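You operate a simulated robot arm through the tools that you are given. There is no shell and no other tool. Be economical: measure what you need, move in short steps, check, and stop when the job is done.

Carry out the task below with a simulated two-armed robot. There is one attempt and no reset: what you move stays moved.

Task
Swing the towel rail out, lock it, hang the towel and open the air lever.
Fine: the towel must not drop to the floor.

The check looks at the end state, three seconds after you hand in, the way a careful person would. Anything else that was tipped, shoved, dropped, spilled or broken makes it a failure. Flat cloth is picked up by pressing the open fingertips on it (5 to 10 N) and closing them slowly along it; thin cloth reads only 2 to 8 mm in the jaws.

Robot
Two 7-joint arms with two-finger parallel grippers on one trunk, on a base that drives. Base frame: it is fixed to the floor where the robot stands at the start and does not move with it; the origin is under the middle of the robot, x ahead of it, y to its left, z up. Units: m, rad, N and s.
The left shoulder is at the start at [0.05, 0.209, 1.446], the right one opposite. With the tool pointing down near the work surface each hand reaches from about 0.1 to 0.8 m from the robot's upright axis, wherever it stands, measured 20 degrees to its own side. Places, roughly: air lever [0.4, 0.4, 0.8]; rail knob [0.4, 0.4, 1]; towel rail [0.4, 0.2, 1.1]. Payload 4.4 kg a hand.
Tool frame (each hand has its own): the origin (TCP) lies between the finger pads and is the grasp point; the fingertips stand 0.023 m ahead of it; z points along the fingers, y is the line along which they close. Largest opening 0.094 m; finger width 0.038, thickness 0.01; the body of the gripper, 0.054 by 0.096 m, starts 0.039 m behind the TCP.
Orientation is that of the tool frame in the base frame, as a unit quaternion [w, x, y, z]. With the fingers straight down and closing along the base's y, the tool's x points along the base's -x, its y along +y and its z along -z.

Tools
- The arms move only by the tool drive_tool. It takes "left_rows", "right_rows" or both (then of equal length, played together; a hand with none holds still); each is a list of rows, each an object (a shift or turn left out is 0, a gripper value left out holds the last) with "travel": the shift along the base's x, y, z in m, a list of three; "rotation": the turn, a rotation vector about the base's x, y, z in rad, a list of three; "jaw": the finger opening in m, from 0 to 0.094. In form: [{"travel": [x, y, z], "rotation": [rx, ry, rz], "jaw": jaw}, ...]. A call has 1 to 12 rows; each row shifts and turns the commanded pose from where the row before left it. Each row takes 0.2 s and may step no farther than 0.05 m and 0.15 rad from the row before; otherwise, or with a gripper value out of range, the whole call is refused. Where a pose cannot be reached the arm comes as near as it can. A force on the tool above 70 N (or 10 N above the force at the start of the call, whichever is more), or a blocked arm, ends the call early, and 0.2 s more pass. Each finger travels about 0.108 m/s and halts on what it meets, pressing with about 37 N; the grip force reading is that of the motor and also rises with nothing between the fingers. The clock runs only during rows and for 0.2 s after the last one: add rows that do not move to give the fingers time. It gives the time, the measured TCP pose, the force on the tool (base axes), the opening and the grip force at its end, in the units of the frame above (readings bear some noise), with the torque about the TCP (base axes, N m) and any sound that the robot's microphone picked up, and new pictures: "pictures" is both (left out), scene, wrist or none (wrist: the cameras of the hands that moved).
- Cameras (640 x 400 px; columns grow to the right, rows downward): "scene" is now at [0.146, 0.0225, 1.6024]; the picture's right is [0.27, -0.96, 0.00], its down [-0.69, -0.20, -0.69] and it looks along [0.67, 0.19, -0.72] (base axes); focal length 230 px, centre (320, 200). "left" rides on the left gripper at [0.086, -0.016, -0.074] in its tool frame; the picture's right is [0.18, 0.98, 0.00], its down [-0.58, 0.11, -0.81] and it looks along [-0.79, 0.15, 0.59] (tool axes); focal length 243 px, centre (320, 200). "right" rides on the right gripper at [0.086, 0.016, -0.075] in its tool frame; the picture's right is [-0.18, 0.98, 0.00], its down [-0.58, -0.11, -0.81] and it looks along [-0.79, -0.15, 0.59] (tool axes); focal length 243 px, centre (320, 200). There is no depth. A picture from a camera that has moved, and an enlarged one, comes with that camera's place and axes in the base frame and with its lens.
- move_column(by): slides the trunk up (or, below 0, down) by that many m; the arms and the scene camera ride with it, the base frame stays. It gives what a move gives, with no picture.
- roll_base(legs): drives the robot by 1 to 6 legs, each [ahead, left, turn to the left] in m, m and rad, along the robot's own axes; the way and the turn of a leg run together, so that a leg with both is an arc; at most 1.5 m and 3.142 rad a leg. The arms and the cameras ride along, it lands a little off, and it stops where it bumps. It gives what a move gives, and a new picture of the scene camera.
- pan_tilt(pan, tilt): turns the head with the scene camera to pan (to the left, within 1.396 rad either way) and tilt (down, from -0.506 to 1.204), counted from straight ahead of the robot. It gives what a move gives, and a new picture of the scene camera.
- enlarge(camera, box): a new picture of the part [left, top, right, bottom] of that camera's present view, enlarged. It takes no simulated time.
- close_job(): hands the job in; it is judged then, once.

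Go step by step. Nothing tells you exact positions but the pictures and the camera data: compare them with the known pose of the tool, close in by small moves and look again before you grip or let go. The budget is 120 turns and 260 pictures, counting those below and the enlarged ones. Unless the task says otherwise, let go and move clear before handing in, and close with one line.

The tools are called after "Emit:" as a command line: name --argument value ..., lists and objects as JSON in quotes. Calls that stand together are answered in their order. drive_tool: Moves the arms, as the interface text tells. Its arguments: {"type":"object","properties":{"left_rows":{"type":"array"},"right_rows":{"type":"array"},"pictures":{"type":"string","enum":["both","scene","wrist","none"]}},"required":[]} The other tools are called the same way: move_column (by) slides the trunk up or down; roll_base (legs) drives the base; pan_tilt (pan, tilt) turns the head that bears the scene camera; enlarge (camera, box) takes an enlarged picture of a part of a camera's view; close_job () hands the job in.

At the start:

```text
time_s: 0.0
left_position: [0.4435, 0.489, 1.3366]
left_tool_rot: [0.0, 0.0, 1.0, 0.0]
left_contact_force: [-0.3, -0.2, 0.1]
left_moment: [-0.01, 0.04, -0.02]
left_finger_gap: 0.094
left_finger_force: 0.0
right_position: [0.3487, 0.0593, 1.4297]
right_tool_rot: [0.0, 0.0, 1.0, -0.001]
right_contact_force: [-0.2, -0.1, -0.1]
right_moment: [0.0, -0.01, -0.01]
right_finger_gap: 0.094
right_finger_force: 0.1
trunk travel left (down, up): [-0.525, 0.038]
robot x, y, heading: [-0.002, -0.0009, 0.002]
head pan, tilt: [0.276, 0.805]
```

scene: 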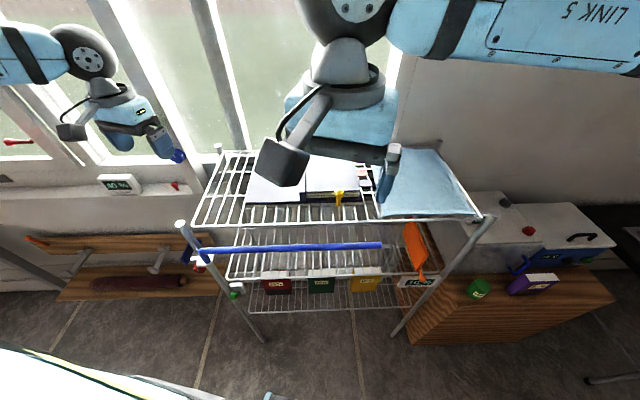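
right: 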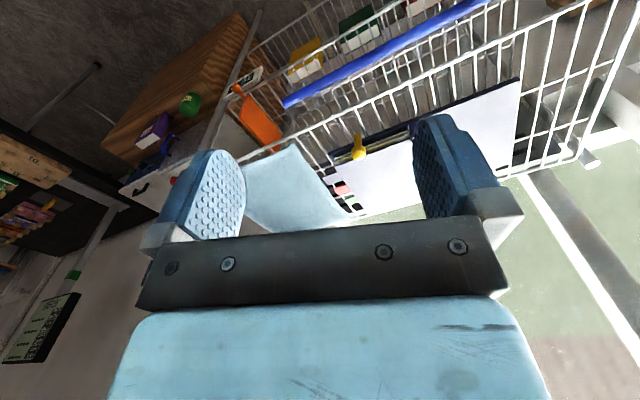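
left: 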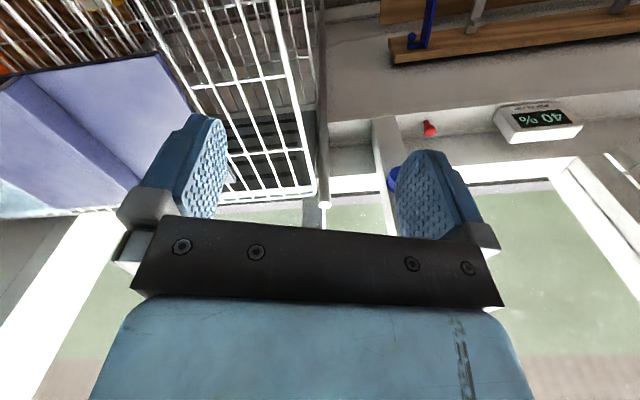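

I see a wire shelf with a blue rail along its front, a light-blue towel on the shelf top, and small knobs near the left post. I'll enlarge these parts first to find the hinge, knob and lever.

Emit:
enlarge --camera "scene" --box '[160, 200, 320, 300]'

Emit:
enlarge --camera "scene" --box '[320, 140, 500, 300]'

Emit:
enlarge --camera "scene" --box '[0, 100, 240, 300]'

```text
4.00 times, centred on (240, 250) of scene
camera zoom: at [0.146, 0.0225, 1.6024], right [0.27, -0.96, 0.0], down [-0.69, -0.2, -0.69], along [0.67, 0.19, -0.72], focal length 919 px, centre (640, 0)
```

zoom: 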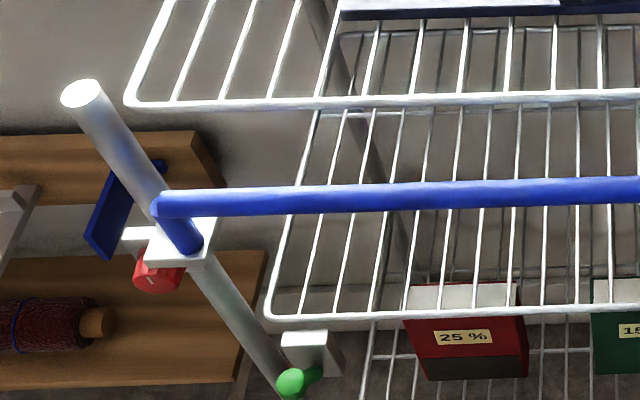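

```text
2.50 times, centred on (410, 220) of scene
camera zoom: at [0.146, 0.0225, 1.6024], right [0.27, -0.96, 0.0], down [-0.69, -0.2, -0.69], along [0.67, 0.19, -0.72], focal length 574 px, centre (95, 150)
```

zoom: 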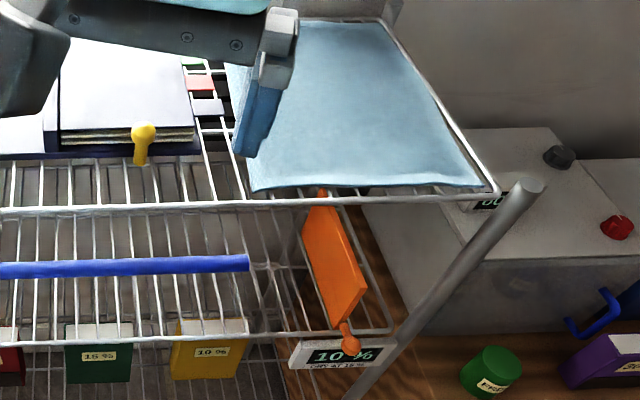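

```text
2.00 times, centred on (120, 200) of scene
camera zoom: at [0.146, 0.0225, 1.6024], right [0.27, -0.96, 0.0], down [-0.69, -0.2, -0.69], along [0.67, 0.19, -0.72], focal length 459 px, centre (720, 200)
```

zoom: 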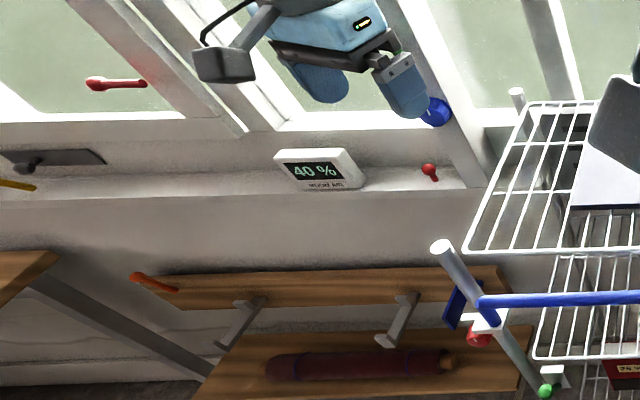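

The rail hinges at the left post at about [0.36, 0.39, 1.1]. The red knob sits just below it and the green ball lower at z≈0.8. I'll move the left hand for a closer look and check the surroundings.

Emit:
pan_tilt --pan 0.85 --tilt 0.85

Emit:
enlarge --camera "scene" --box '[240, 160, 480, 310]'

Emit:
enlarge --camera "right" --box '[220, 0, 540, 200]'

Emit:
enlarge --camera "right" --box '[0, 60, 240, 380]'

```text
time_s: 1.0
left_position: [0.4438, 0.49, 1.3368]
left_tool_rot: [0.0, 0.0, 1.0, 0.0]
left_contact_force: [0.0, -0.5, -0.6]
left_moment: [-0.01, 0.05, 0.02]
left_finger_gap: 0.0937
left_finger_force: 0.0
right_position: [0.3482, 0.0587, 1.4296]
right_tool_rot: [0.0, 0.001, 1.0, 0.0]
right_contact_force: [-0.5, 0.4, 1.1]
right_moment: [-0.02, -0.01, 0.0]
right_finger_gap: 0.0939
right_finger_force: 0.1
trunk travel left (down, up): [-0.525, 0.038]
robot x, y, heading: [0.0009, 0.0032, -0.002]
head pan, tilt: [0.85, 0.85]
camera scene: at [0.1203, 0.0593, 1.5988], right [0.75, -0.66, 0.0], down [-0.5, -0.56, -0.66], along [0.44, 0.5, -0.75], focal length 230 px, centre (320, 200)
```

scene: 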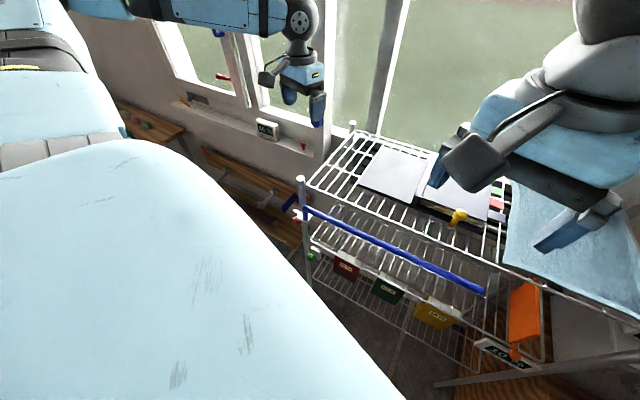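

```text
2.67 times, centred on (360, 235) of scene
camera zoom: at [0.1203, 0.0593, 1.5988], right [0.75, -0.66, 0.0], down [-0.5, -0.56, -0.66], along [0.44, 0.5, -0.75], focal length 612 px, centre (213, 107)
```

zoom: 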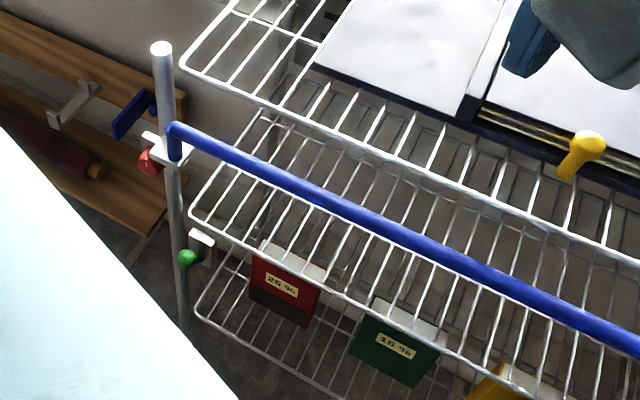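

```text
2.00 times, centred on (380, 100) of right
camera zoom: at [0.2628, 0.0742, 1.5049], right [0.18, 0.98, 0.0], down [0.58, -0.11, 0.81], along [0.79, -0.15, -0.59], focal length 485 px, centre (200, 400)
```

zoom: 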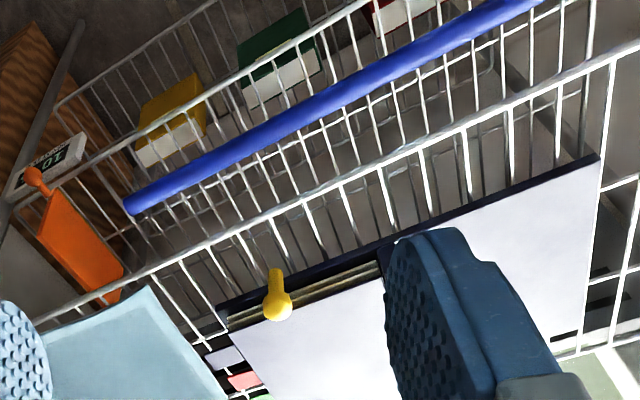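

```text
1.25 times, centred on (120, 220) of right
camera zoom: at [0.2628, 0.0742, 1.5049], right [0.18, 0.98, 0.0], down [0.58, -0.11, 0.81], along [0.79, -0.15, -0.59], focal length 303 px, centre (570, 175)
```

zoom: 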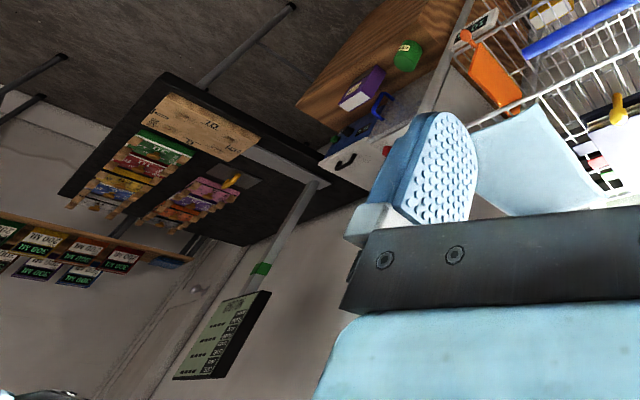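

The green ball looks like the air lever on the post's lower box, and the red cylinder like the lock knob under the hinge. I'll bring the left wrist camera nearer to inspect both.

Emit:
drive_tool --left_rows '[{"travel": [-0.05, 0, 0]}, {"travel": [-0.05, 0, 0]}, {"travel": [-0.05, 0, -0.02]}, {"travel": [-0.05, 0, -0.03]}, {"travel": [-0.04, 0, -0.03]}, {}]' --pictures "both"

Emit:
enlarge --camera "left" --box '[120, 0, 520, 250]'

```text
refused: row 3 steps farther than a row can; nothing moved
```

```text
1.60 times, centred on (320, 125) of left
camera zoom: at [0.3572, 0.473, 1.412], right [-0.18, 0.98, 0.0], down [0.58, 0.11, 0.81], along [0.79, 0.15, -0.59], focal length 388 px, centre (320, 320)
```

zoom: 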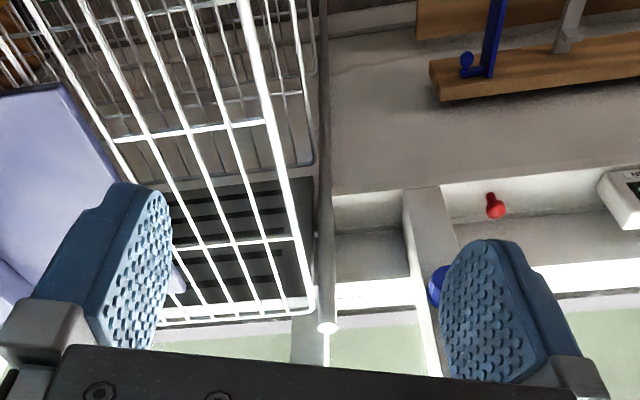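

The camera is past the knob, so I need to come back toward the robot with smaller steps.

Emit:
drive_tool --left_rows '[{"travel": [-0.048, 0, 0]}, {"travel": [-0.048, 0, 0]}, {"travel": [-0.045, 0, -0.01]}, {"travel": [-0.045, 0, -0.02]}, {"travel": [-0.04, 0, -0.02]}, {"travel": [-0.02, 0, -0.02]}, {}]' --pictures "both"

Emit:
enlarge --camera "left" --box '[120, 0, 520, 250]'

```text
time_s: 2.6
left_position: [0.222, 0.5225, 1.2646]
left_tool_rot: [0.0, 0.0, 1.0, -0.001]
left_contact_force: [-0.1, -0.7, 0.7]
left_moment: [0.02, -0.02, 0.02]
left_finger_gap: 0.094
left_finger_force: 0.0
left hand out of reach, approached as far as the arm can: row 5, 6
right_position: [0.3493, 0.06, 1.4303]
right_tool_rot: [0.0, 0.0, 1.0, 0.001]
right_contact_force: [1.4, 0.2, 0.7]
right_moment: [0.0, 0.0, 0.01]
right_finger_gap: 0.0942
right_finger_force: 0.1
trunk travel left (down, up): [-0.525, 0.038]
robot x, y, heading: [0.0024, -0.0012, -0.002]
head pan, tilt: [0.85, 0.85]
camera scene: at [0.1206, 0.0598, 1.5987], right [0.75, -0.66, 0.0], down [-0.5, -0.56, -0.66], along [0.44, 0.5, -0.75], focal length 230 px, centre (320, 200)
camera left: at [0.1355, 0.5058, 1.3402], right [-0.18, 0.98, 0.0], down [0.58, 0.11, 0.81], along [0.79, 0.15, -0.59], focal length 243 px, centre (320, 200)
```

scene: 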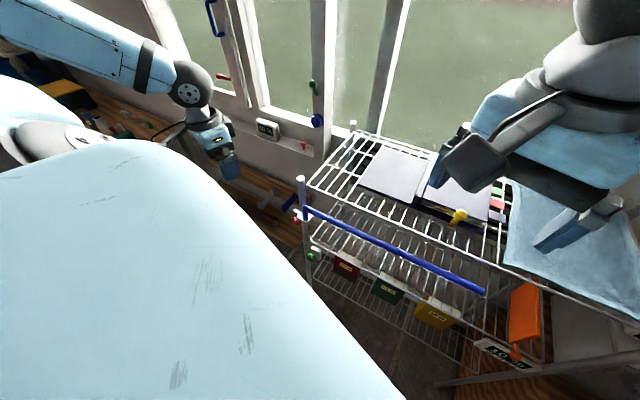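
left: 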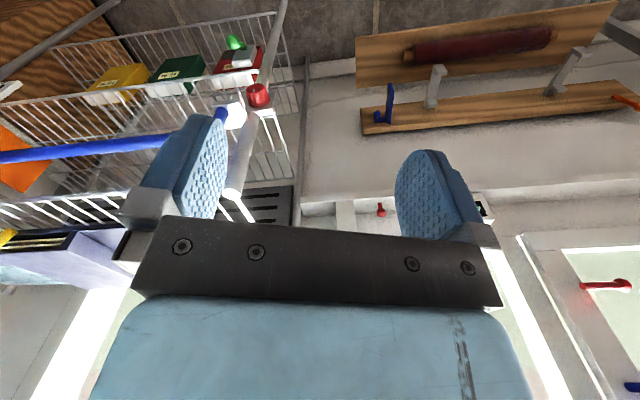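

```text
1.60 times, centred on (320, 125) of left
camera zoom: at [0.1355, 0.5058, 1.3402], right [-0.18, 0.98, 0.0], down [0.58, 0.11, 0.81], along [0.79, 0.15, -0.59], focal length 388 px, centre (320, 320)
```

zoom: 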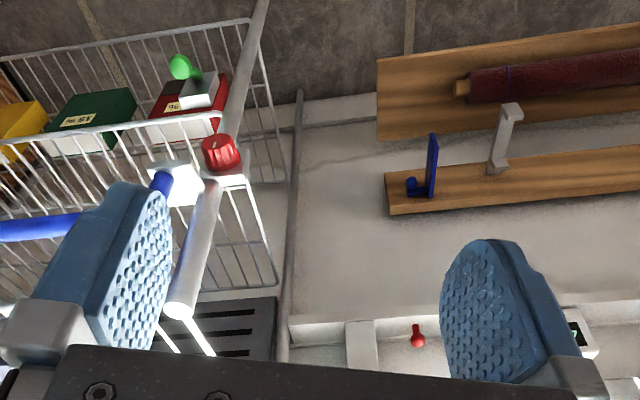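

I can now see a red ribbed knob on the hinge bracket and a green ball on the grey box below. I'll enlarge both.

Emit:
enlarge --camera "left" --box '[200, 70, 300, 140]'

Emit:
enlarge --camera "left" --box '[190, 20, 290, 90]'

Emit:
enlarge --camera "scene" --box '[270, 165, 350, 285]'

```text
5.71 times, centred on (250, 105) of left
camera zoom: at [0.1355, 0.5058, 1.3402], right [-0.18, 0.98, 0.0], down [0.58, 0.11, 0.81], along [0.79, 0.15, -0.59], focal length 1386 px, centre (720, 743)
```

zoom: 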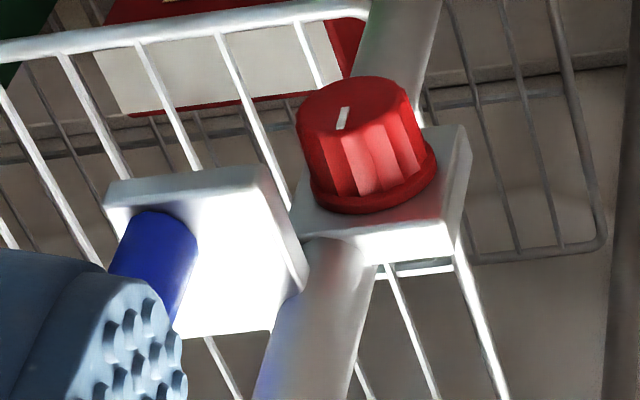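

```text
5.71 times, centred on (240, 55) of left
camera zoom: at [0.1355, 0.5058, 1.3402], right [-0.18, 0.98, 0.0], down [0.58, 0.11, 0.81], along [0.79, 0.15, -0.59], focal length 1386 px, centre (777, 1029)
```

zoom: 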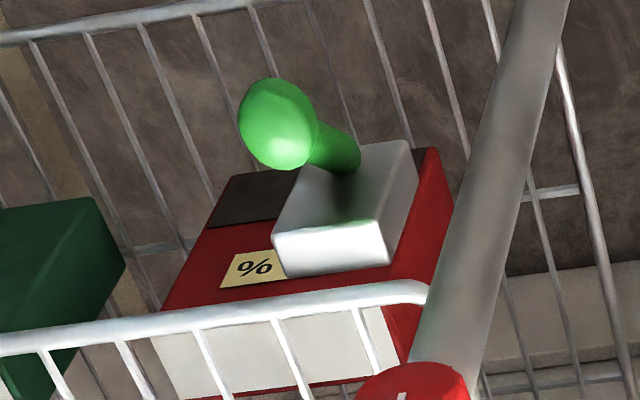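

```text
3.33 times, centred on (310, 225) of scene
camera zoom: at [0.1206, 0.0598, 1.5987], right [0.75, -0.66, 0.0], down [-0.5, -0.56, -0.66], along [0.44, 0.5, -0.75], focal length 766 px, centre (353, 117)
```

zoom: 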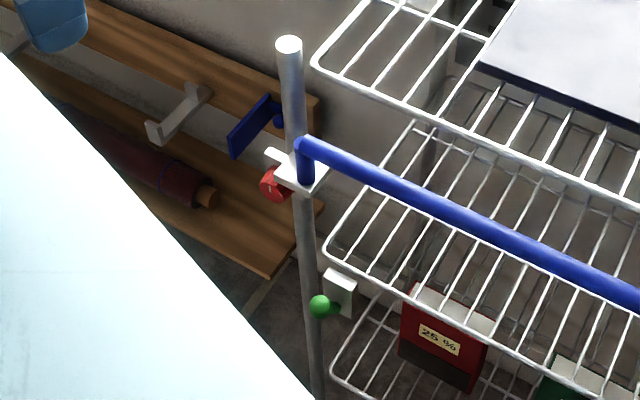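

The knob is at about [0.36, 0.45, 0.99], a ribbed turn-knob facing the robot. The green ball is at about [0.35, 0.38, 0.84], the rail pivot near [0.37, 0.405] and the rail at z≈1.09. The rail will swing into the space where the robot stands, so I shift the robot back and to the right.

Emit:
roll_base --legs '[[-0.12, 0, 0], [0, -0.3, 0]]'

Emit:
pan_tilt --pan 0.45 --tilt 0.7

Emit:
enlarge --camera "right" --box '[200, 0, 640, 275]'

```text
time_s: 6.7
left_position: [0.0993, 0.2212, 1.2658]
left_tool_rot: [0.0, -0.003, 1.0, -0.001]
left_contact_force: [1.5, -0.2, -0.7]
left_moment: [0.04, 0.01, 0.01]
left_finger_gap: 0.0938
left_finger_force: 0.1
right_position: [0.2295, -0.2418, 1.4305]
right_tool_rot: [0.0, -0.002, 1.0, 0.0]
right_contact_force: [-0.5, 0.2, 0.5]
right_moment: [-0.02, 0.02, -0.02]
right_finger_gap: 0.094
right_finger_force: 0.0
trunk travel left (down, up): [-0.525, 0.038]
robot x, y, heading: [-0.1185, -0.3018, 0.006]
head pan, tilt: [0.85, 0.85]
camera scene: at [0.0011, -0.2411, 1.5987], right [0.75, -0.66, 0.0], down [-0.49, -0.57, -0.66], along [0.43, 0.5, -0.75], focal length 230 px, centre (320, 200)
```

scene: 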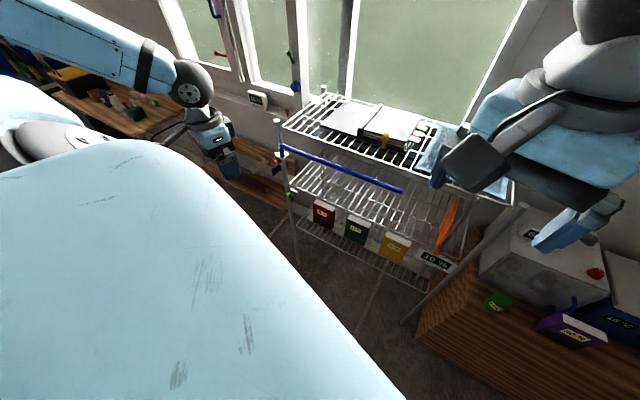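

```text
time_s: 7.5
left_position: [0.0995, 0.2218, 1.2663]
left_tool_rot: [0.0, -0.003, 1.0, -0.001]
left_contact_force: [0.1, 0.7, 0.4]
left_moment: [-0.03, -0.02, 0.01]
left_finger_gap: 0.0942
left_finger_force: 0.0
right_position: [0.2304, -0.2405, 1.4292]
right_tool_rot: [0.0, -0.002, 1.0, -0.001]
right_contact_force: [0.4, 1.3, 0.1]
right_moment: [-0.02, 0.0, 0.02]
right_finger_gap: 0.0939
right_finger_force: 0.0
trunk travel left (down, up): [-0.525, 0.038]
robot x, y, heading: [-0.118, -0.2989, -0.003]
head pan, tilt: [0.45, 0.7]
camera scene: at [0.026, -0.2636, 1.611], right [0.44, -0.9, 0.0], down [-0.58, -0.28, -0.76], along [0.69, 0.34, -0.64], focal length 230 px, centre (320, 200)
```

scene: 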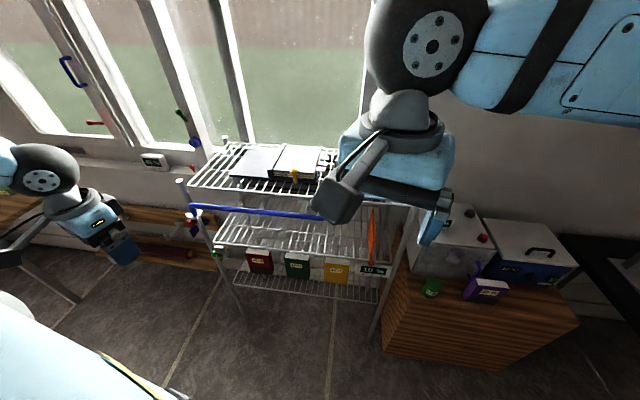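

```text
1.45 times, centred on (420, 138) of right
camera zoom: at [0.1435, -0.2263, 1.5049], right [0.18, 0.98, 0.0], down [0.58, -0.11, 0.81], along [0.79, -0.14, -0.59], focal length 353 px, centre (174, 291)
```

zoom: 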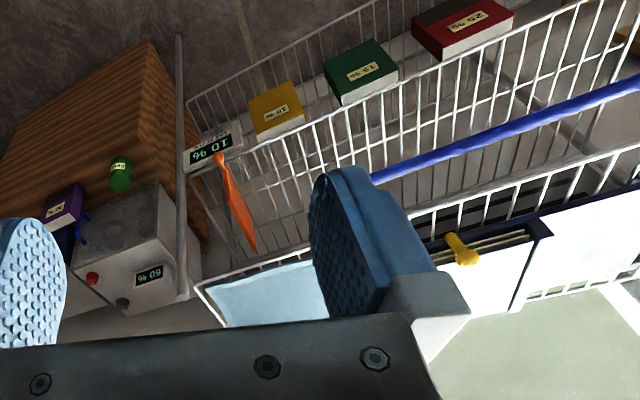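

The rail pivots at about [0.37, 0.405, 1.08] and its tip is near [0.505, −0.04]. I'll turn the left hand so its fingers straddle the rail, and bring it in front of the rail.

Emit:
drive_tool --left_rows '[{"travel": [0.02, -0.01, 0], "rotation": [0, 0, 0.148]}, {"travel": [0.02, -0.01, 0], "rotation": [0, 0, 0.148]}, {"travel": [0.02, -0.01, 0], "rotation": [0, 0, 0.148]}, {"travel": [0.02, -0.01, 0], "rotation": [0, 0, 0.148]}, {"travel": [0.02, -0.01, 0], "rotation": [0, 0, 0.148]}, {"travel": [0.02, -0.01, 0], "rotation": [0, 0, 0.148]}, {"travel": [0.02, -0.01, 0], "rotation": [0, 0, 0.148]}, {"travel": [0.02, -0.01, 0], "rotation": [0, 0, 0.148]}, {"travel": [0.02, -0.01, 0], "rotation": [0, 0, 0.148]}, {"travel": [0.02, -0.01, 0], "rotation": [0, 0, 0.148]}, {"travel": [0.02, -0.01, 0], "rotation": [0, 0, 0.148]}, {"travel": [0.01, -0.01, 0], "rotation": [0, 0, 0.148]}]' --pictures "none"

Emit:
drive_tool --left_rows '[{"rotation": [0, 0, 0.09], "jaw": 0.06}, {"rotation": [0.039, -0.124, 0]}, {"rotation": [0.039, -0.124, 0]}, {"rotation": [0.039, -0.124, 0]}, {"rotation": [0.039, -0.124, 0]}, {"rotation": [0.039, -0.124, 0]}, {"rotation": [0.039, -0.124, 0]}, {}]' --pictures "both"

```text
time_s: 10.1
left_position: [0.3301, 0.1005, 1.2655]
left_tool_rot: [0.001, 0.778, -0.628, 0.001]
left_contact_force: [0.3, -0.7, 0.1]
left_moment: [0.0, 0.04, -0.02]
left_finger_gap: 0.0939
left_finger_force: 0.0
right_position: [0.2317, -0.2416, 1.4286]
right_tool_rot: [0.001, -0.002, 1.0, 0.0]
right_contact_force: [0.9, 0.7, 0.1]
right_moment: [-0.01, -0.03, -0.01]
right_finger_gap: 0.0939
right_finger_force: 0.0
trunk travel left (down, up): [-0.525, 0.038]
robot x, y, heading: [-0.1207, -0.3045, 0.008]
head pan, tilt: [0.45, 0.7]
```

```text
time_s: 11.9
left_position: [0.3303, 0.1008, 1.2652]
left_tool_rot: [-0.307, 0.745, -0.547, 0.226]
left_contact_force: [-0.2, -0.1, -0.4]
left_moment: [0.01, -0.03, 0.03]
left_finger_gap: 0.06
left_finger_force: 0.0
right_position: [0.2302, -0.2417, 1.4295]
right_tool_rot: [0.0, -0.002, 1.0, 0.0]
right_contact_force: [-0.5, -0.4, 0.0]
right_moment: [-0.02, 0.02, -0.03]
right_finger_gap: 0.0941
right_finger_force: 0.2
trunk travel left (down, up): [-0.525, 0.038]
robot x, y, heading: [-0.119, -0.2994, 0.007]
head pan, tilt: [0.45, 0.7]
camera scene: at [0.0263, -0.2635, 1.611], right [0.44, -0.9, 0.0], down [-0.58, -0.28, -0.76], along [0.69, 0.34, -0.64], focal length 230 px, centre (320, 200)
camera left: at [0.3168, 0.0056, 1.3296], right [-0.61, -0.38, -0.69], down [-0.79, 0.36, 0.5], along [0.06, 0.85, -0.52], focal length 243 px, centre (320, 200)
```

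scene: 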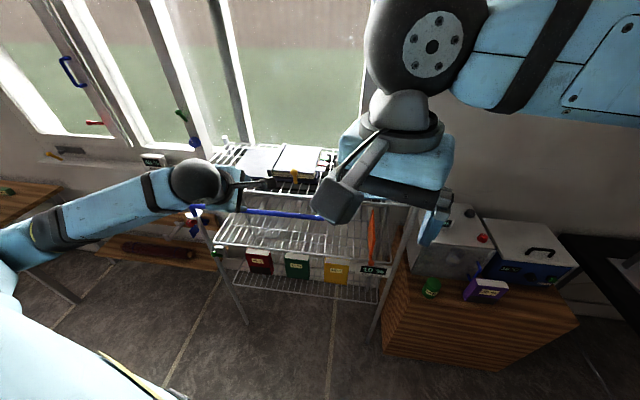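
left: 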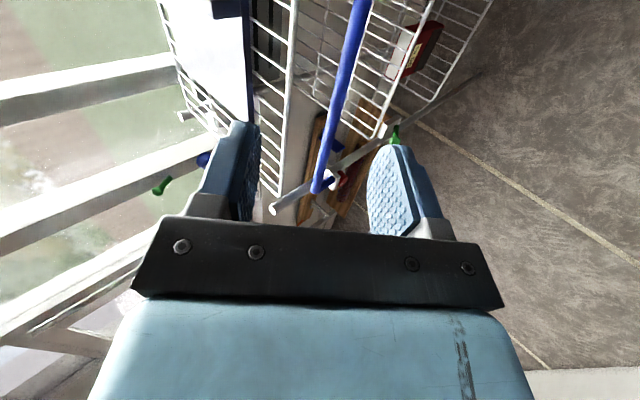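

The rail projects onto the left wrist view just where I predicted, so my rail estimate is good. I approach along the tool axis and stop 7 cm short.

Emit:
drive_tool --left_rows '[{"travel": [0.02, 0.001, -0.0325]}, {"travel": [0.02, 0.001, -0.0325]}, {"travel": [0.02, 0.001, -0.0325]}, {"travel": [0.02, 0.0, -0.0325]}, {}]' --pictures "wrist"

```text
time_s: 13.1
left_position: [0.4093, 0.1049, 1.1346]
left_tool_rot: [-0.306, 0.745, -0.548, 0.225]
left_contact_force: [0.1, -0.1, 1.2]
left_moment: [0.02, 0.02, 0.01]
left_finger_gap: 0.0599
left_finger_force: 0.1
right_position: [0.2292, -0.2408, 1.4295]
right_tool_rot: [0.0, -0.002, 1.0, 0.0]
right_contact_force: [-0.7, 0.0, 0.2]
right_moment: [-0.01, -0.06, -0.01]
right_finger_gap: 0.0937
right_finger_force: 0.0
trunk travel left (down, up): [-0.525, 0.038]
robot x, y, heading: [-0.1172, -0.2985, 0.007]
head pan, tilt: [0.45, 0.7]
camera left: at [0.396, 0.0098, 1.1997], right [-0.61, -0.38, -0.69], down [-0.79, 0.36, 0.5], along [0.06, 0.85, -0.52], focal length 243 px, centre (320, 200)
```

left: 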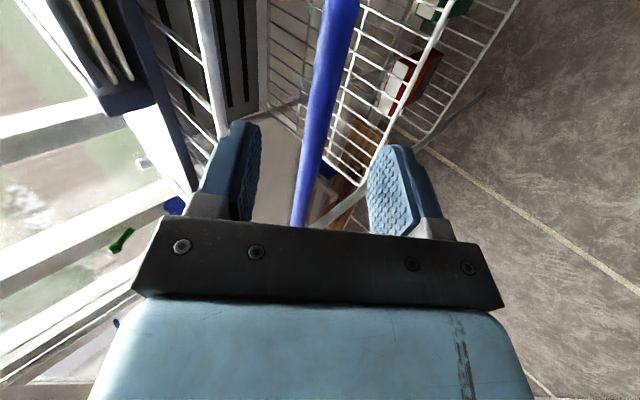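

The rail lies between the fingers. I advance the remaining 6 cm with the jaws slightly narrowed.

Emit:
drive_tool --left_rows '[{"travel": [0.014, 0.0045, -0.015], "jaw": 0.05}, {"travel": [0.014, 0.0045, -0.015]}, {"travel": [0.014, 0.0045, -0.015]}, {}]' --pictures "both"

```text
time_s: 14.1
left_position: [0.452, 0.1178, 1.0889]
left_tool_rot: [-0.307, 0.745, -0.548, 0.225]
left_contact_force: [0.9, 1.2, -0.5]
left_moment: [0.01, -0.01, 0.02]
left_finger_gap: 0.0502
left_finger_force: 0.0
right_position: [0.2292, -0.2414, 1.4307]
right_tool_rot: [0.0, -0.003, 1.0, 0.0]
right_contact_force: [-0.7, -0.6, -0.3]
right_moment: [0.0, 0.0, -0.02]
right_finger_gap: 0.094
right_finger_force: 0.0
trunk travel left (down, up): [-0.525, 0.038]
robot x, y, heading: [-0.1176, -0.301, 0.008]
head pan, tilt: [0.45, 0.7]
camera scene: at [0.0259, -0.2633, 1.6111], right [0.44, -0.9, 0.0], down [-0.58, -0.28, -0.77], along [0.69, 0.34, -0.64], focal length 230 px, centre (320, 200)
camera left: at [0.4387, 0.0236, 1.1548], right [-0.61, -0.38, -0.69], down [-0.79, 0.36, 0.5], along [0.06, 0.85, -0.52], focal length 243 px, centre (320, 200)
```

scene: 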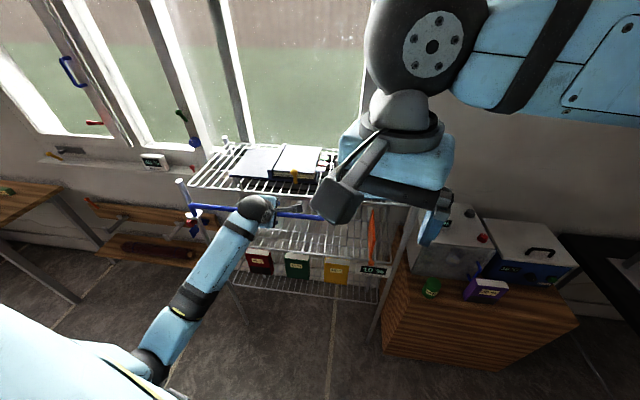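
left: 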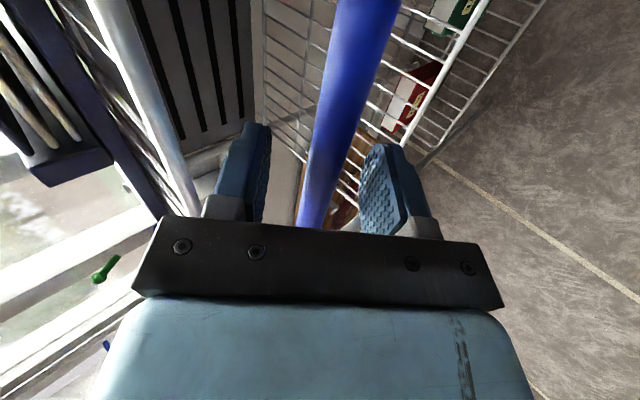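

The rail is caged between the fingers. I close them loosely and begin swinging it out about the pivot, turning the hand with it.

Emit:
drive_tool --left_rows '[{"jaw": 0.032}, {"travel": [-0.029, -0.007, 0], "rotation": [0, 0, -0.1]}, {"travel": [-0.0294, -0.004, 0], "rotation": [0, 0, -0.1]}, {"travel": [-0.03, -0.001, 0], "rotation": [0, 0, -0.1]}, {}]' --pictures "both"

```text
time_s: 15.3
left_position: [0.3635, 0.1044, 1.0892]
left_tool_rot: [0.27, -0.654, 0.654, -0.267]
left_contact_force: [-0.1, 0.6, -0.1]
left_moment: [0.01, 0.0, -0.03]
left_finger_gap: 0.0319
left_finger_force: 0.1
right_position: [0.2308, -0.2409, 1.4302]
right_tool_rot: [-0.001, -0.002, 1.0, 0.001]
right_contact_force: [-0.3, 0.6, 0.3]
right_moment: [0.02, 0.03, 0.01]
right_finger_gap: 0.0941
right_finger_force: 0.0
trunk travel left (down, up): [-0.525, 0.038]
robot x, y, heading: [-0.1188, -0.3061, 0.005]
head pan, tilt: [0.45, 0.7]
camera scene: at [0.0268, -0.2635, 1.6109], right [0.44, -0.9, 0.0], down [-0.58, -0.28, -0.76], along [0.69, 0.34, -0.64], focal length 230 px, centre (320, 200)
camera left: at [0.3232, 0.0185, 1.1534], right [-0.7, -0.18, -0.69], down [-0.64, 0.58, 0.5], along [0.31, 0.79, -0.52], focal length 243 px, centre (320, 200)
```

scene: 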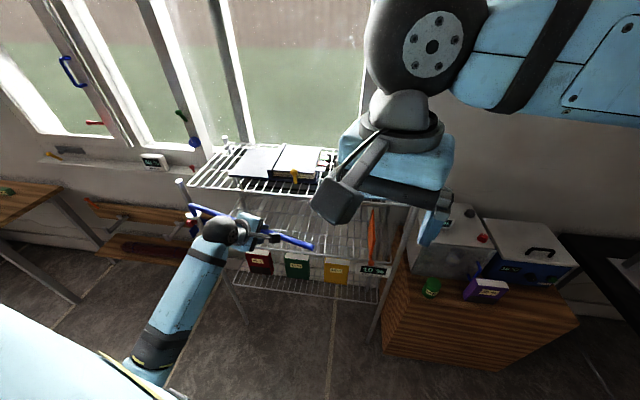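
left: 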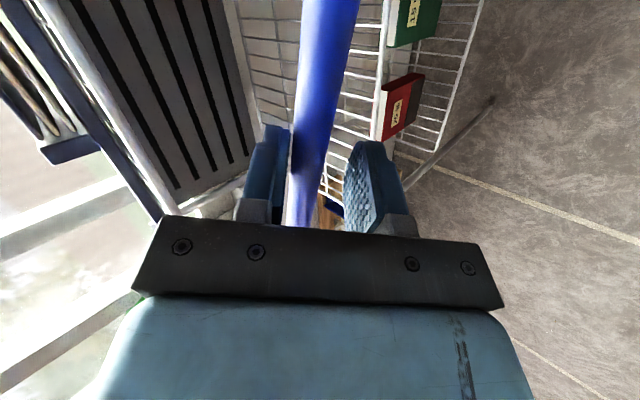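

The rail swings smoothly. I continue the arc another 0.6 rad.

Emit:
drive_tool --left_rows '[{"travel": [-0.03, 0.002, 0], "rotation": [0, 0, -0.1]}, {"travel": [-0.0295, 0.005, 0], "rotation": [0, 0, -0.1]}, {"travel": [-0.029, 0.008, 0], "rotation": [0, 0, -0.1]}, {"travel": [-0.028, 0.0106, 0], "rotation": [0, 0, -0.1]}, {"travel": [-0.0267, 0.0133, 0], "rotation": [0, 0, -0.1]}, {"travel": [-0.0257, 0.0162, 0], "rotation": [0, 0, -0.1]}, {}]' --pictures "both"

```text
time_s: 16.9
left_position: [0.1959, 0.1606, 1.0902]
left_tool_rot: [0.179, -0.433, 0.817, -0.336]
left_contact_force: [0.4, 0.4, 0.1]
left_moment: [0.01, 0.04, -0.01]
left_finger_gap: 0.0321
left_finger_force: 0.1
right_position: [0.2302, -0.2423, 1.4304]
right_tool_rot: [0.001, -0.003, 1.0, 0.0]
right_contact_force: [0.2, -0.2, -0.3]
right_moment: [0.0, 0.05, -0.01]
right_finger_gap: 0.0939
right_finger_force: 0.0
trunk travel left (down, up): [-0.525, 0.038]
robot x, y, heading: [-0.1205, -0.3006, 0.005]
head pan, tilt: [0.45, 0.7]
camera scene: at [0.0267, -0.2637, 1.611], right [0.44, -0.9, 0.0], down [-0.58, -0.28, -0.76], along [0.69, 0.34, -0.64], focal length 230 px, centre (320, 200)
camera left: at [0.112, 0.1125, 1.1544], right [-0.68, 0.24, -0.69], down [-0.2, 0.84, 0.5], along [0.7, 0.48, -0.52], focal length 243 px, centre (320, 200)
```

scene: 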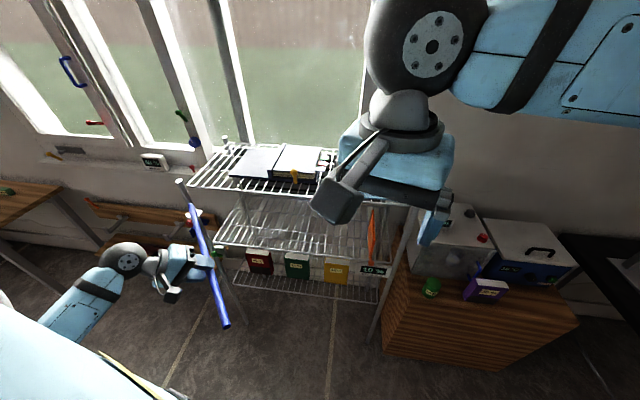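
left: 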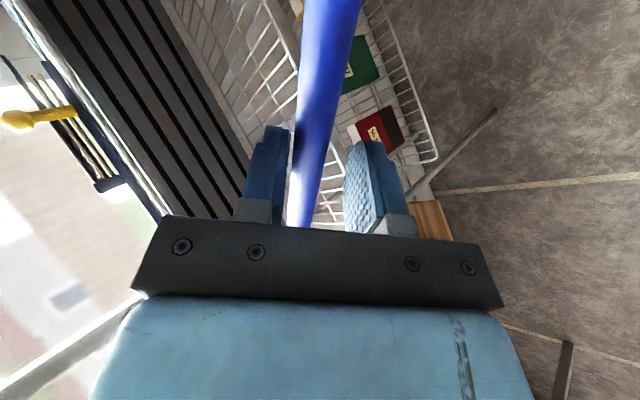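

About 51° swung with no stop yet. I continue another 0.4 rad and watch the forces.

Emit:
drive_tool --left_rows '[{"travel": [-0.0235, 0.0183, 0], "rotation": [0, 0, -0.1]}, {"travel": [-0.0216, 0.0206, 0], "rotation": [0, 0, -0.1]}, {"travel": [-0.0198, 0.023, 0], "rotation": [0, 0, -0.1]}, {"travel": [-0.017, 0.0245, 0], "rotation": [0, 0, -0.1]}, {}]' --pictures "both"

```text
time_s: 18.1
left_position: [0.112, 0.248, 1.0891]
left_tool_rot: [0.107, -0.259, 0.888, -0.364]
left_contact_force: [-0.4, 0.5, -0.7]
left_moment: [-0.01, 0.05, 0.02]
left_finger_gap: 0.032
left_finger_force: 0.1
right_position: [0.229, -0.2411, 1.4295]
right_tool_rot: [0.001, -0.003, 1.0, 0.0]
right_contact_force: [0.1, -0.6, 0.0]
right_moment: [-0.01, -0.02, 0.01]
right_finger_gap: 0.0939
right_finger_force: 0.1
trunk travel left (down, up): [-0.525, 0.038]
robot x, y, heading: [-0.1209, -0.305, 0.01]
head pan, tilt: [0.45, 0.7]
camera scene: at [0.0264, -0.2639, 1.611], right [0.44, -0.9, 0.0], down [-0.58, -0.28, -0.76], along [0.69, 0.34, -0.64], focal length 230 px, centre (320, 200)
camera left: at [0.0174, 0.2354, 1.1536], right [-0.53, 0.49, -0.69], down [0.14, 0.86, 0.5], along [0.84, 0.17, -0.52], focal length 243 px, centre (320, 200)
```

scene: 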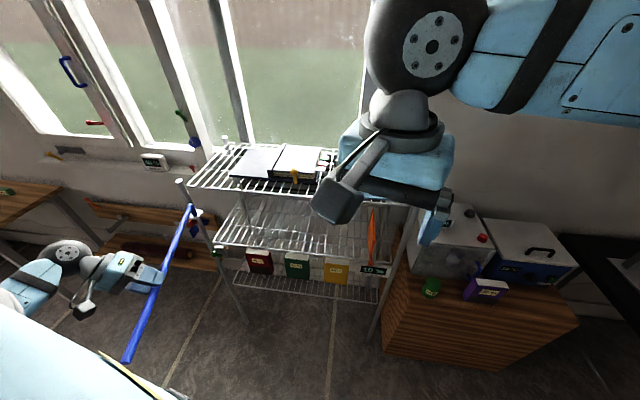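
left: 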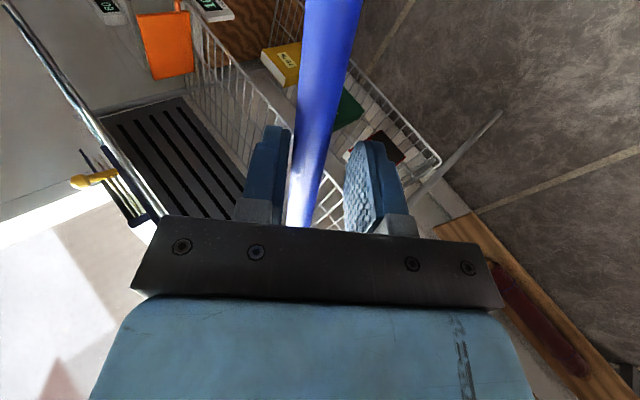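

It is about 75° out with no stop felt. I go on by 0.35 rad, expecting a stop near 90°.

Emit:
drive_tool --left_rows '[{"travel": [-0.0145, 0.026, 0], "rotation": [0, 0, -0.1]}, {"travel": [-0.012, 0.028, 0], "rotation": [0, 0, -0.1]}, {"travel": [-0.004, 0.0145, 0], "rotation": [0, 0, -0.05]}, {"travel": [-0.0035, 0.0145, 0], "rotation": [0, 0, -0.05]}, {"travel": [-0.0025, 0.0145, 0], "rotation": [0, 0, -0.05]}, {}]' --pictures "both"

```text
time_s: 19.5
left_position: [0.0767, 0.3456, 1.0933]
left_tool_rot: [0.043, -0.102, 0.919, -0.378]
left_contact_force: [2.0, -1.4, 10.3]
left_moment: [-0.29, -0.29, -0.02]
left_finger_gap: 0.0361
left_finger_force: 4.6
right_position: [0.2312, -0.2418, 1.4298]
right_tool_rot: [-0.001, -0.003, 1.0, 0.0]
right_contact_force: [0.3, -0.2, 0.8]
right_moment: [0.02, 0.01, 0.0]
right_finger_gap: 0.0941
right_finger_force: 0.0
trunk travel left (down, up): [-0.525, 0.038]
robot x, y, heading: [-0.1199, -0.3041, 0.003]
head pan, tilt: [0.45, 0.7]
camera scene: at [0.0257, -0.2645, 1.6113], right [0.44, -0.9, 0.0], down [-0.58, -0.28, -0.77], along [0.69, 0.34, -0.64], focal length 230 px, centre (320, 200)
camera left: at [-0.0178, 0.3649, 1.1566], right [-0.33, 0.64, -0.69], down [0.42, 0.76, 0.5], along [0.84, -0.13, -0.52], focal length 243 px, centre (320, 200)
```

scene: 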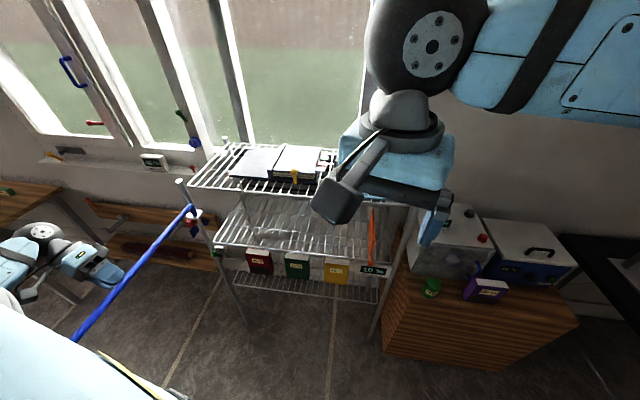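
left: 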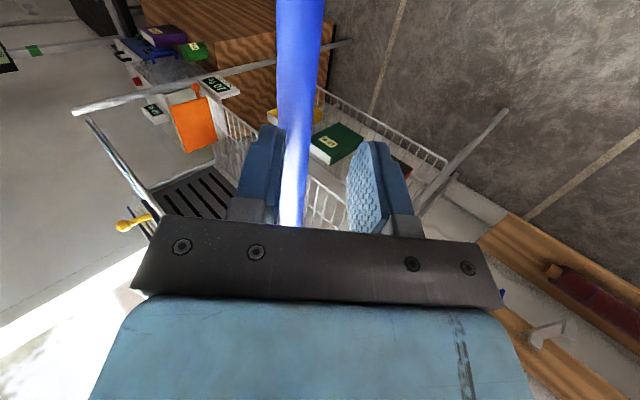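

The rail met its stop at roughly 90°. I open the jaws and retract along the tool axis without dragging the rail.

Emit:
drive_tool --left_rows '[{"jaw": 0.07}, {"jaw": 0.07}, {"travel": [-0.0066, 0.02, 0.021]}, {"travel": [-0.0066, 0.02, 0.021]}, {"travel": [-0.009, 0.027, 0.028]}, {"travel": [-0.009, 0.027, 0.028]}, {"travel": [-0.009, 0.027, 0.028]}, {}]' --pictures "both"

```text
time_s: 21.3
left_position: [0.0366, 0.466, 1.2168]
left_tool_rot: [0.044, -0.102, 0.919, -0.377]
left_contact_force: [-0.9, 0.1, 0.2]
left_moment: [-0.01, 0.0, -0.01]
left_finger_gap: 0.0699
left_finger_force: 0.0
right_position: [0.2296, -0.2401, 1.4281]
right_tool_rot: [0.001, -0.003, 1.0, 0.0]
right_contact_force: [0.1, -0.9, -0.4]
right_moment: [0.04, -0.04, 0.0]
right_finger_gap: 0.094
right_finger_force: 0.0
trunk travel left (down, up): [-0.525, 0.038]
robot x, y, heading: [-0.1192, -0.3006, 0.005]
head pan, tilt: [0.45, 0.7]
camera scene: at [0.0264, -0.2635, 1.611], right [0.44, -0.9, 0.0], down [-0.58, -0.28, -0.76], along [0.69, 0.34, -0.64], focal length 230 px, centre (320, 200)
camera left: at [-0.0569, 0.4866, 1.2811], right [-0.33, 0.64, -0.69], down [0.42, 0.76, 0.5], along [0.84, -0.13, -0.52], focal length 243 px, centre (320, 200)
```

scene: 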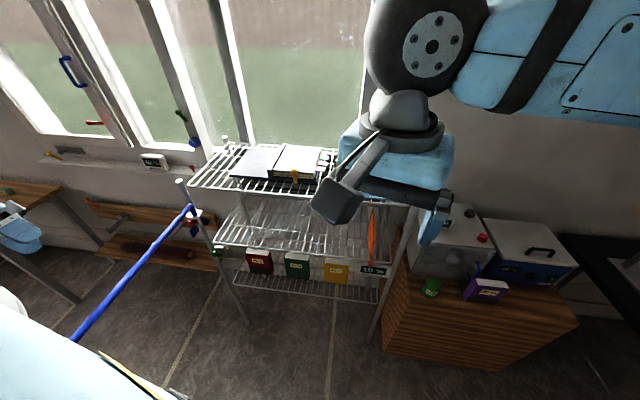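
left: 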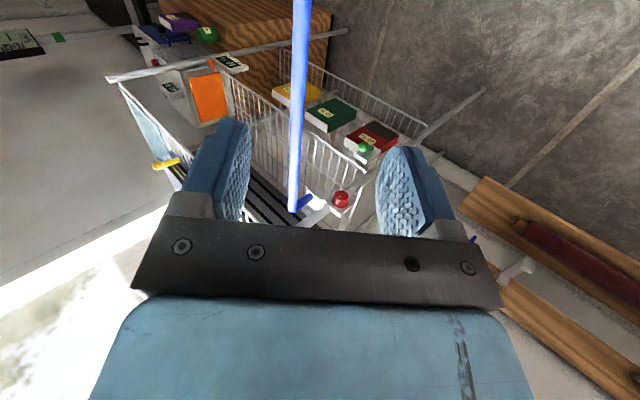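

The rail stays out. Now I look closely at the knob from this view.

Emit:
enlarge --camera "left" --box '[270, 170, 390, 240]'

Emit:
enlarge --camera "left" --box '[320, 120, 400, 170]'

Emit:
enlarge --camera "scene" --box '[160, 170, 260, 260]'

```text
5.33 times, centred on (330, 205) of left
camera zoom: at [-0.0569, 0.4866, 1.2811], right [-0.33, 0.64, -0.69], down [0.42, 0.76, 0.5], along [0.84, -0.13, -0.52], focal length 1294 px, centre (267, 173)
```

zoom: 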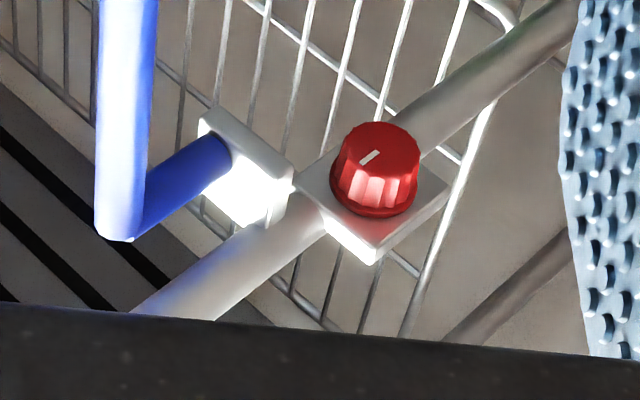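

```text
8.00 times, centred on (360, 145) of left
camera zoom: at [-0.0569, 0.4866, 1.2811], right [-0.33, 0.64, -0.69], down [0.42, 0.76, 0.5], along [0.84, -0.13, -0.52], focal length 1941 px, centre (0, 640)
```

zoom: 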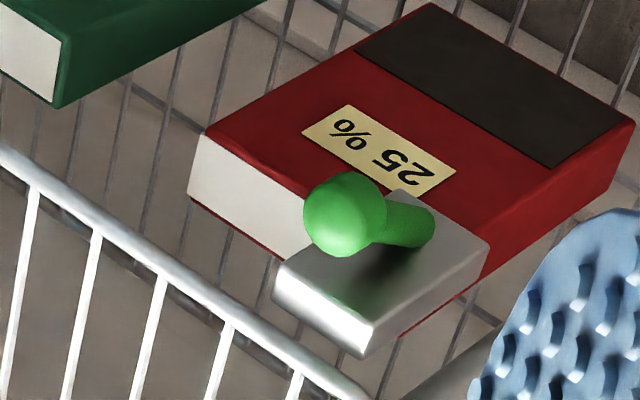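

```text
4.44 times, centred on (210, 215) of scene
camera zoom: at [0.0264, -0.2635, 1.611], right [0.44, -0.9, 0.0], down [-0.58, -0.28, -0.76], along [0.69, 0.34, -0.64], focal length 1021 px, centre (809, 133)
```

zoom: 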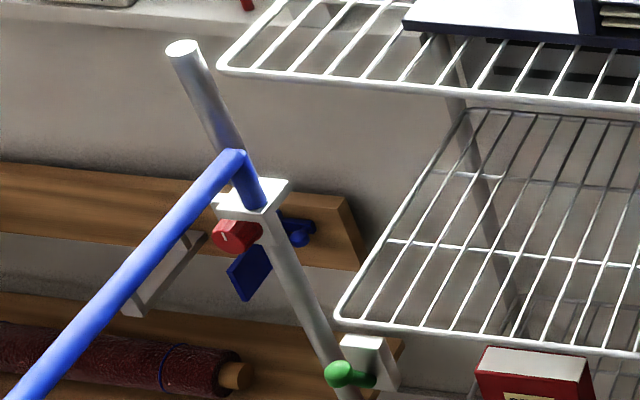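

The knob's mark points up and its axis points out toward the robot. The rail now lies between the robot and the knob, so I want to stand on the rail's left side. I check the floor there first.

Emit:
drive_tool --left_rows '[{"travel": [0, 0, 0.045]}, {"travel": [0, 0, 0.045]}, {"travel": [0, 0, 0.045]}, {"travel": [0, 0, 0.02]}]' --pictures "none"

Emit:
pan_tilt --pan 1.396 --tilt 0.6

Emit:
pan_tilt --pan -1.396 --tilt 0.6

```text
time_s: 22.3
left_position: [0.059, 0.4474, 1.3477]
left_tool_rot: [0.045, -0.103, 0.919, -0.378]
left_contact_force: [-0.4, -0.1, 0.3]
left_moment: [0.0, -0.01, 0.03]
left_finger_gap: 0.07
left_finger_force: 0.1
left hand out of reach, approached as far as the arm can: row 3, 4
right_position: [0.2303, -0.2412, 1.4305]
right_tool_rot: [0.0, -0.003, 1.0, 0.0]
right_contact_force: [0.2, 0.6, -0.1]
right_moment: [-0.03, 0.01, 0.03]
right_finger_gap: 0.0942
right_finger_force: 0.1
trunk travel left (down, up): [-0.525, 0.038]
robot x, y, heading: [-0.1193, -0.3013, 0.004]
head pan, tilt: [0.45, 0.7]
```

```text
time_s: 23.6
left_position: [0.0588, 0.4482, 1.347]
left_tool_rot: [0.045, -0.103, 0.919, -0.378]
left_contact_force: [0.8, 0.4, 1.2]
left_moment: [0.01, -0.02, 0.0]
left_finger_gap: 0.07
left_finger_force: 0.1
right_position: [0.23, -0.2409, 1.4293]
right_tool_rot: [0.0, -0.002, 1.0, 0.0]
right_contact_force: [-0.1, -0.5, -0.7]
right_moment: [-0.01, -0.01, 0.01]
right_finger_gap: 0.0942
right_finger_force: 0.0
trunk travel left (down, up): [-0.525, 0.038]
robot x, y, heading: [-0.1198, -0.3019, 0.003]
head pan, tilt: [1.396, 0.6]
camera scene: at [-0.0353, -0.2137, 1.6197], right [0.99, -0.17, 0.0], down [-0.1, -0.56, -0.83], along [0.14, 0.81, -0.56], focal length 230 px, centre (320, 200)
```

scene: 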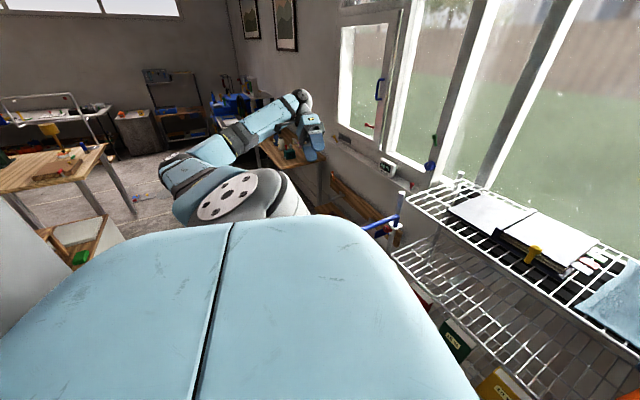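

```text
time_s: 26.0
left_position: [0.0593, 0.4478, 1.3473]
left_tool_rot: [0.045, -0.103, 0.919, -0.377]
left_contact_force: [0.1, -0.5, -1.2]
left_moment: [0.0, 0.0, 0.0]
left_finger_gap: 0.0702
left_finger_force: 0.0
right_position: [0.23, -0.2403, 1.4302]
right_tool_rot: [0.0, -0.002, 1.0, 0.0]
right_contact_force: [-0.3, 0.0, -0.7]
right_moment: [0.05, 0.02, 0.01]
right_finger_gap: 0.0939
right_finger_force: 0.1
trunk travel left (down, up): [-0.525, 0.038]
robot x, y, heading: [-0.1208, -0.3016, 0.007]
head pan, tilt: [-1.396, 0.6]
camera scene: at [-0.0343, -0.3877, 1.6197], right [-0.98, -0.18, 0.0], down [-0.1, 0.56, -0.83], along [0.15, -0.81, -0.56], focal length 230 px, centre (320, 200)
```

scene: 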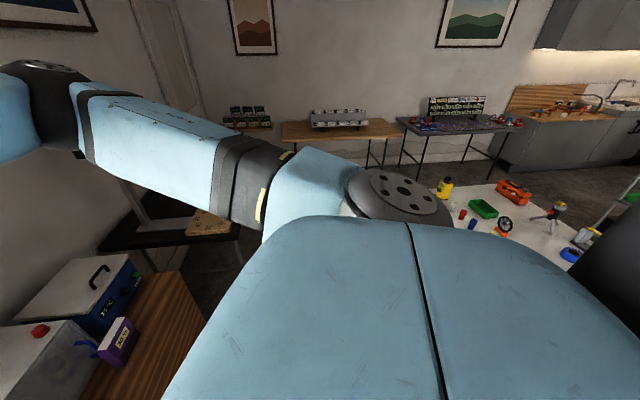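

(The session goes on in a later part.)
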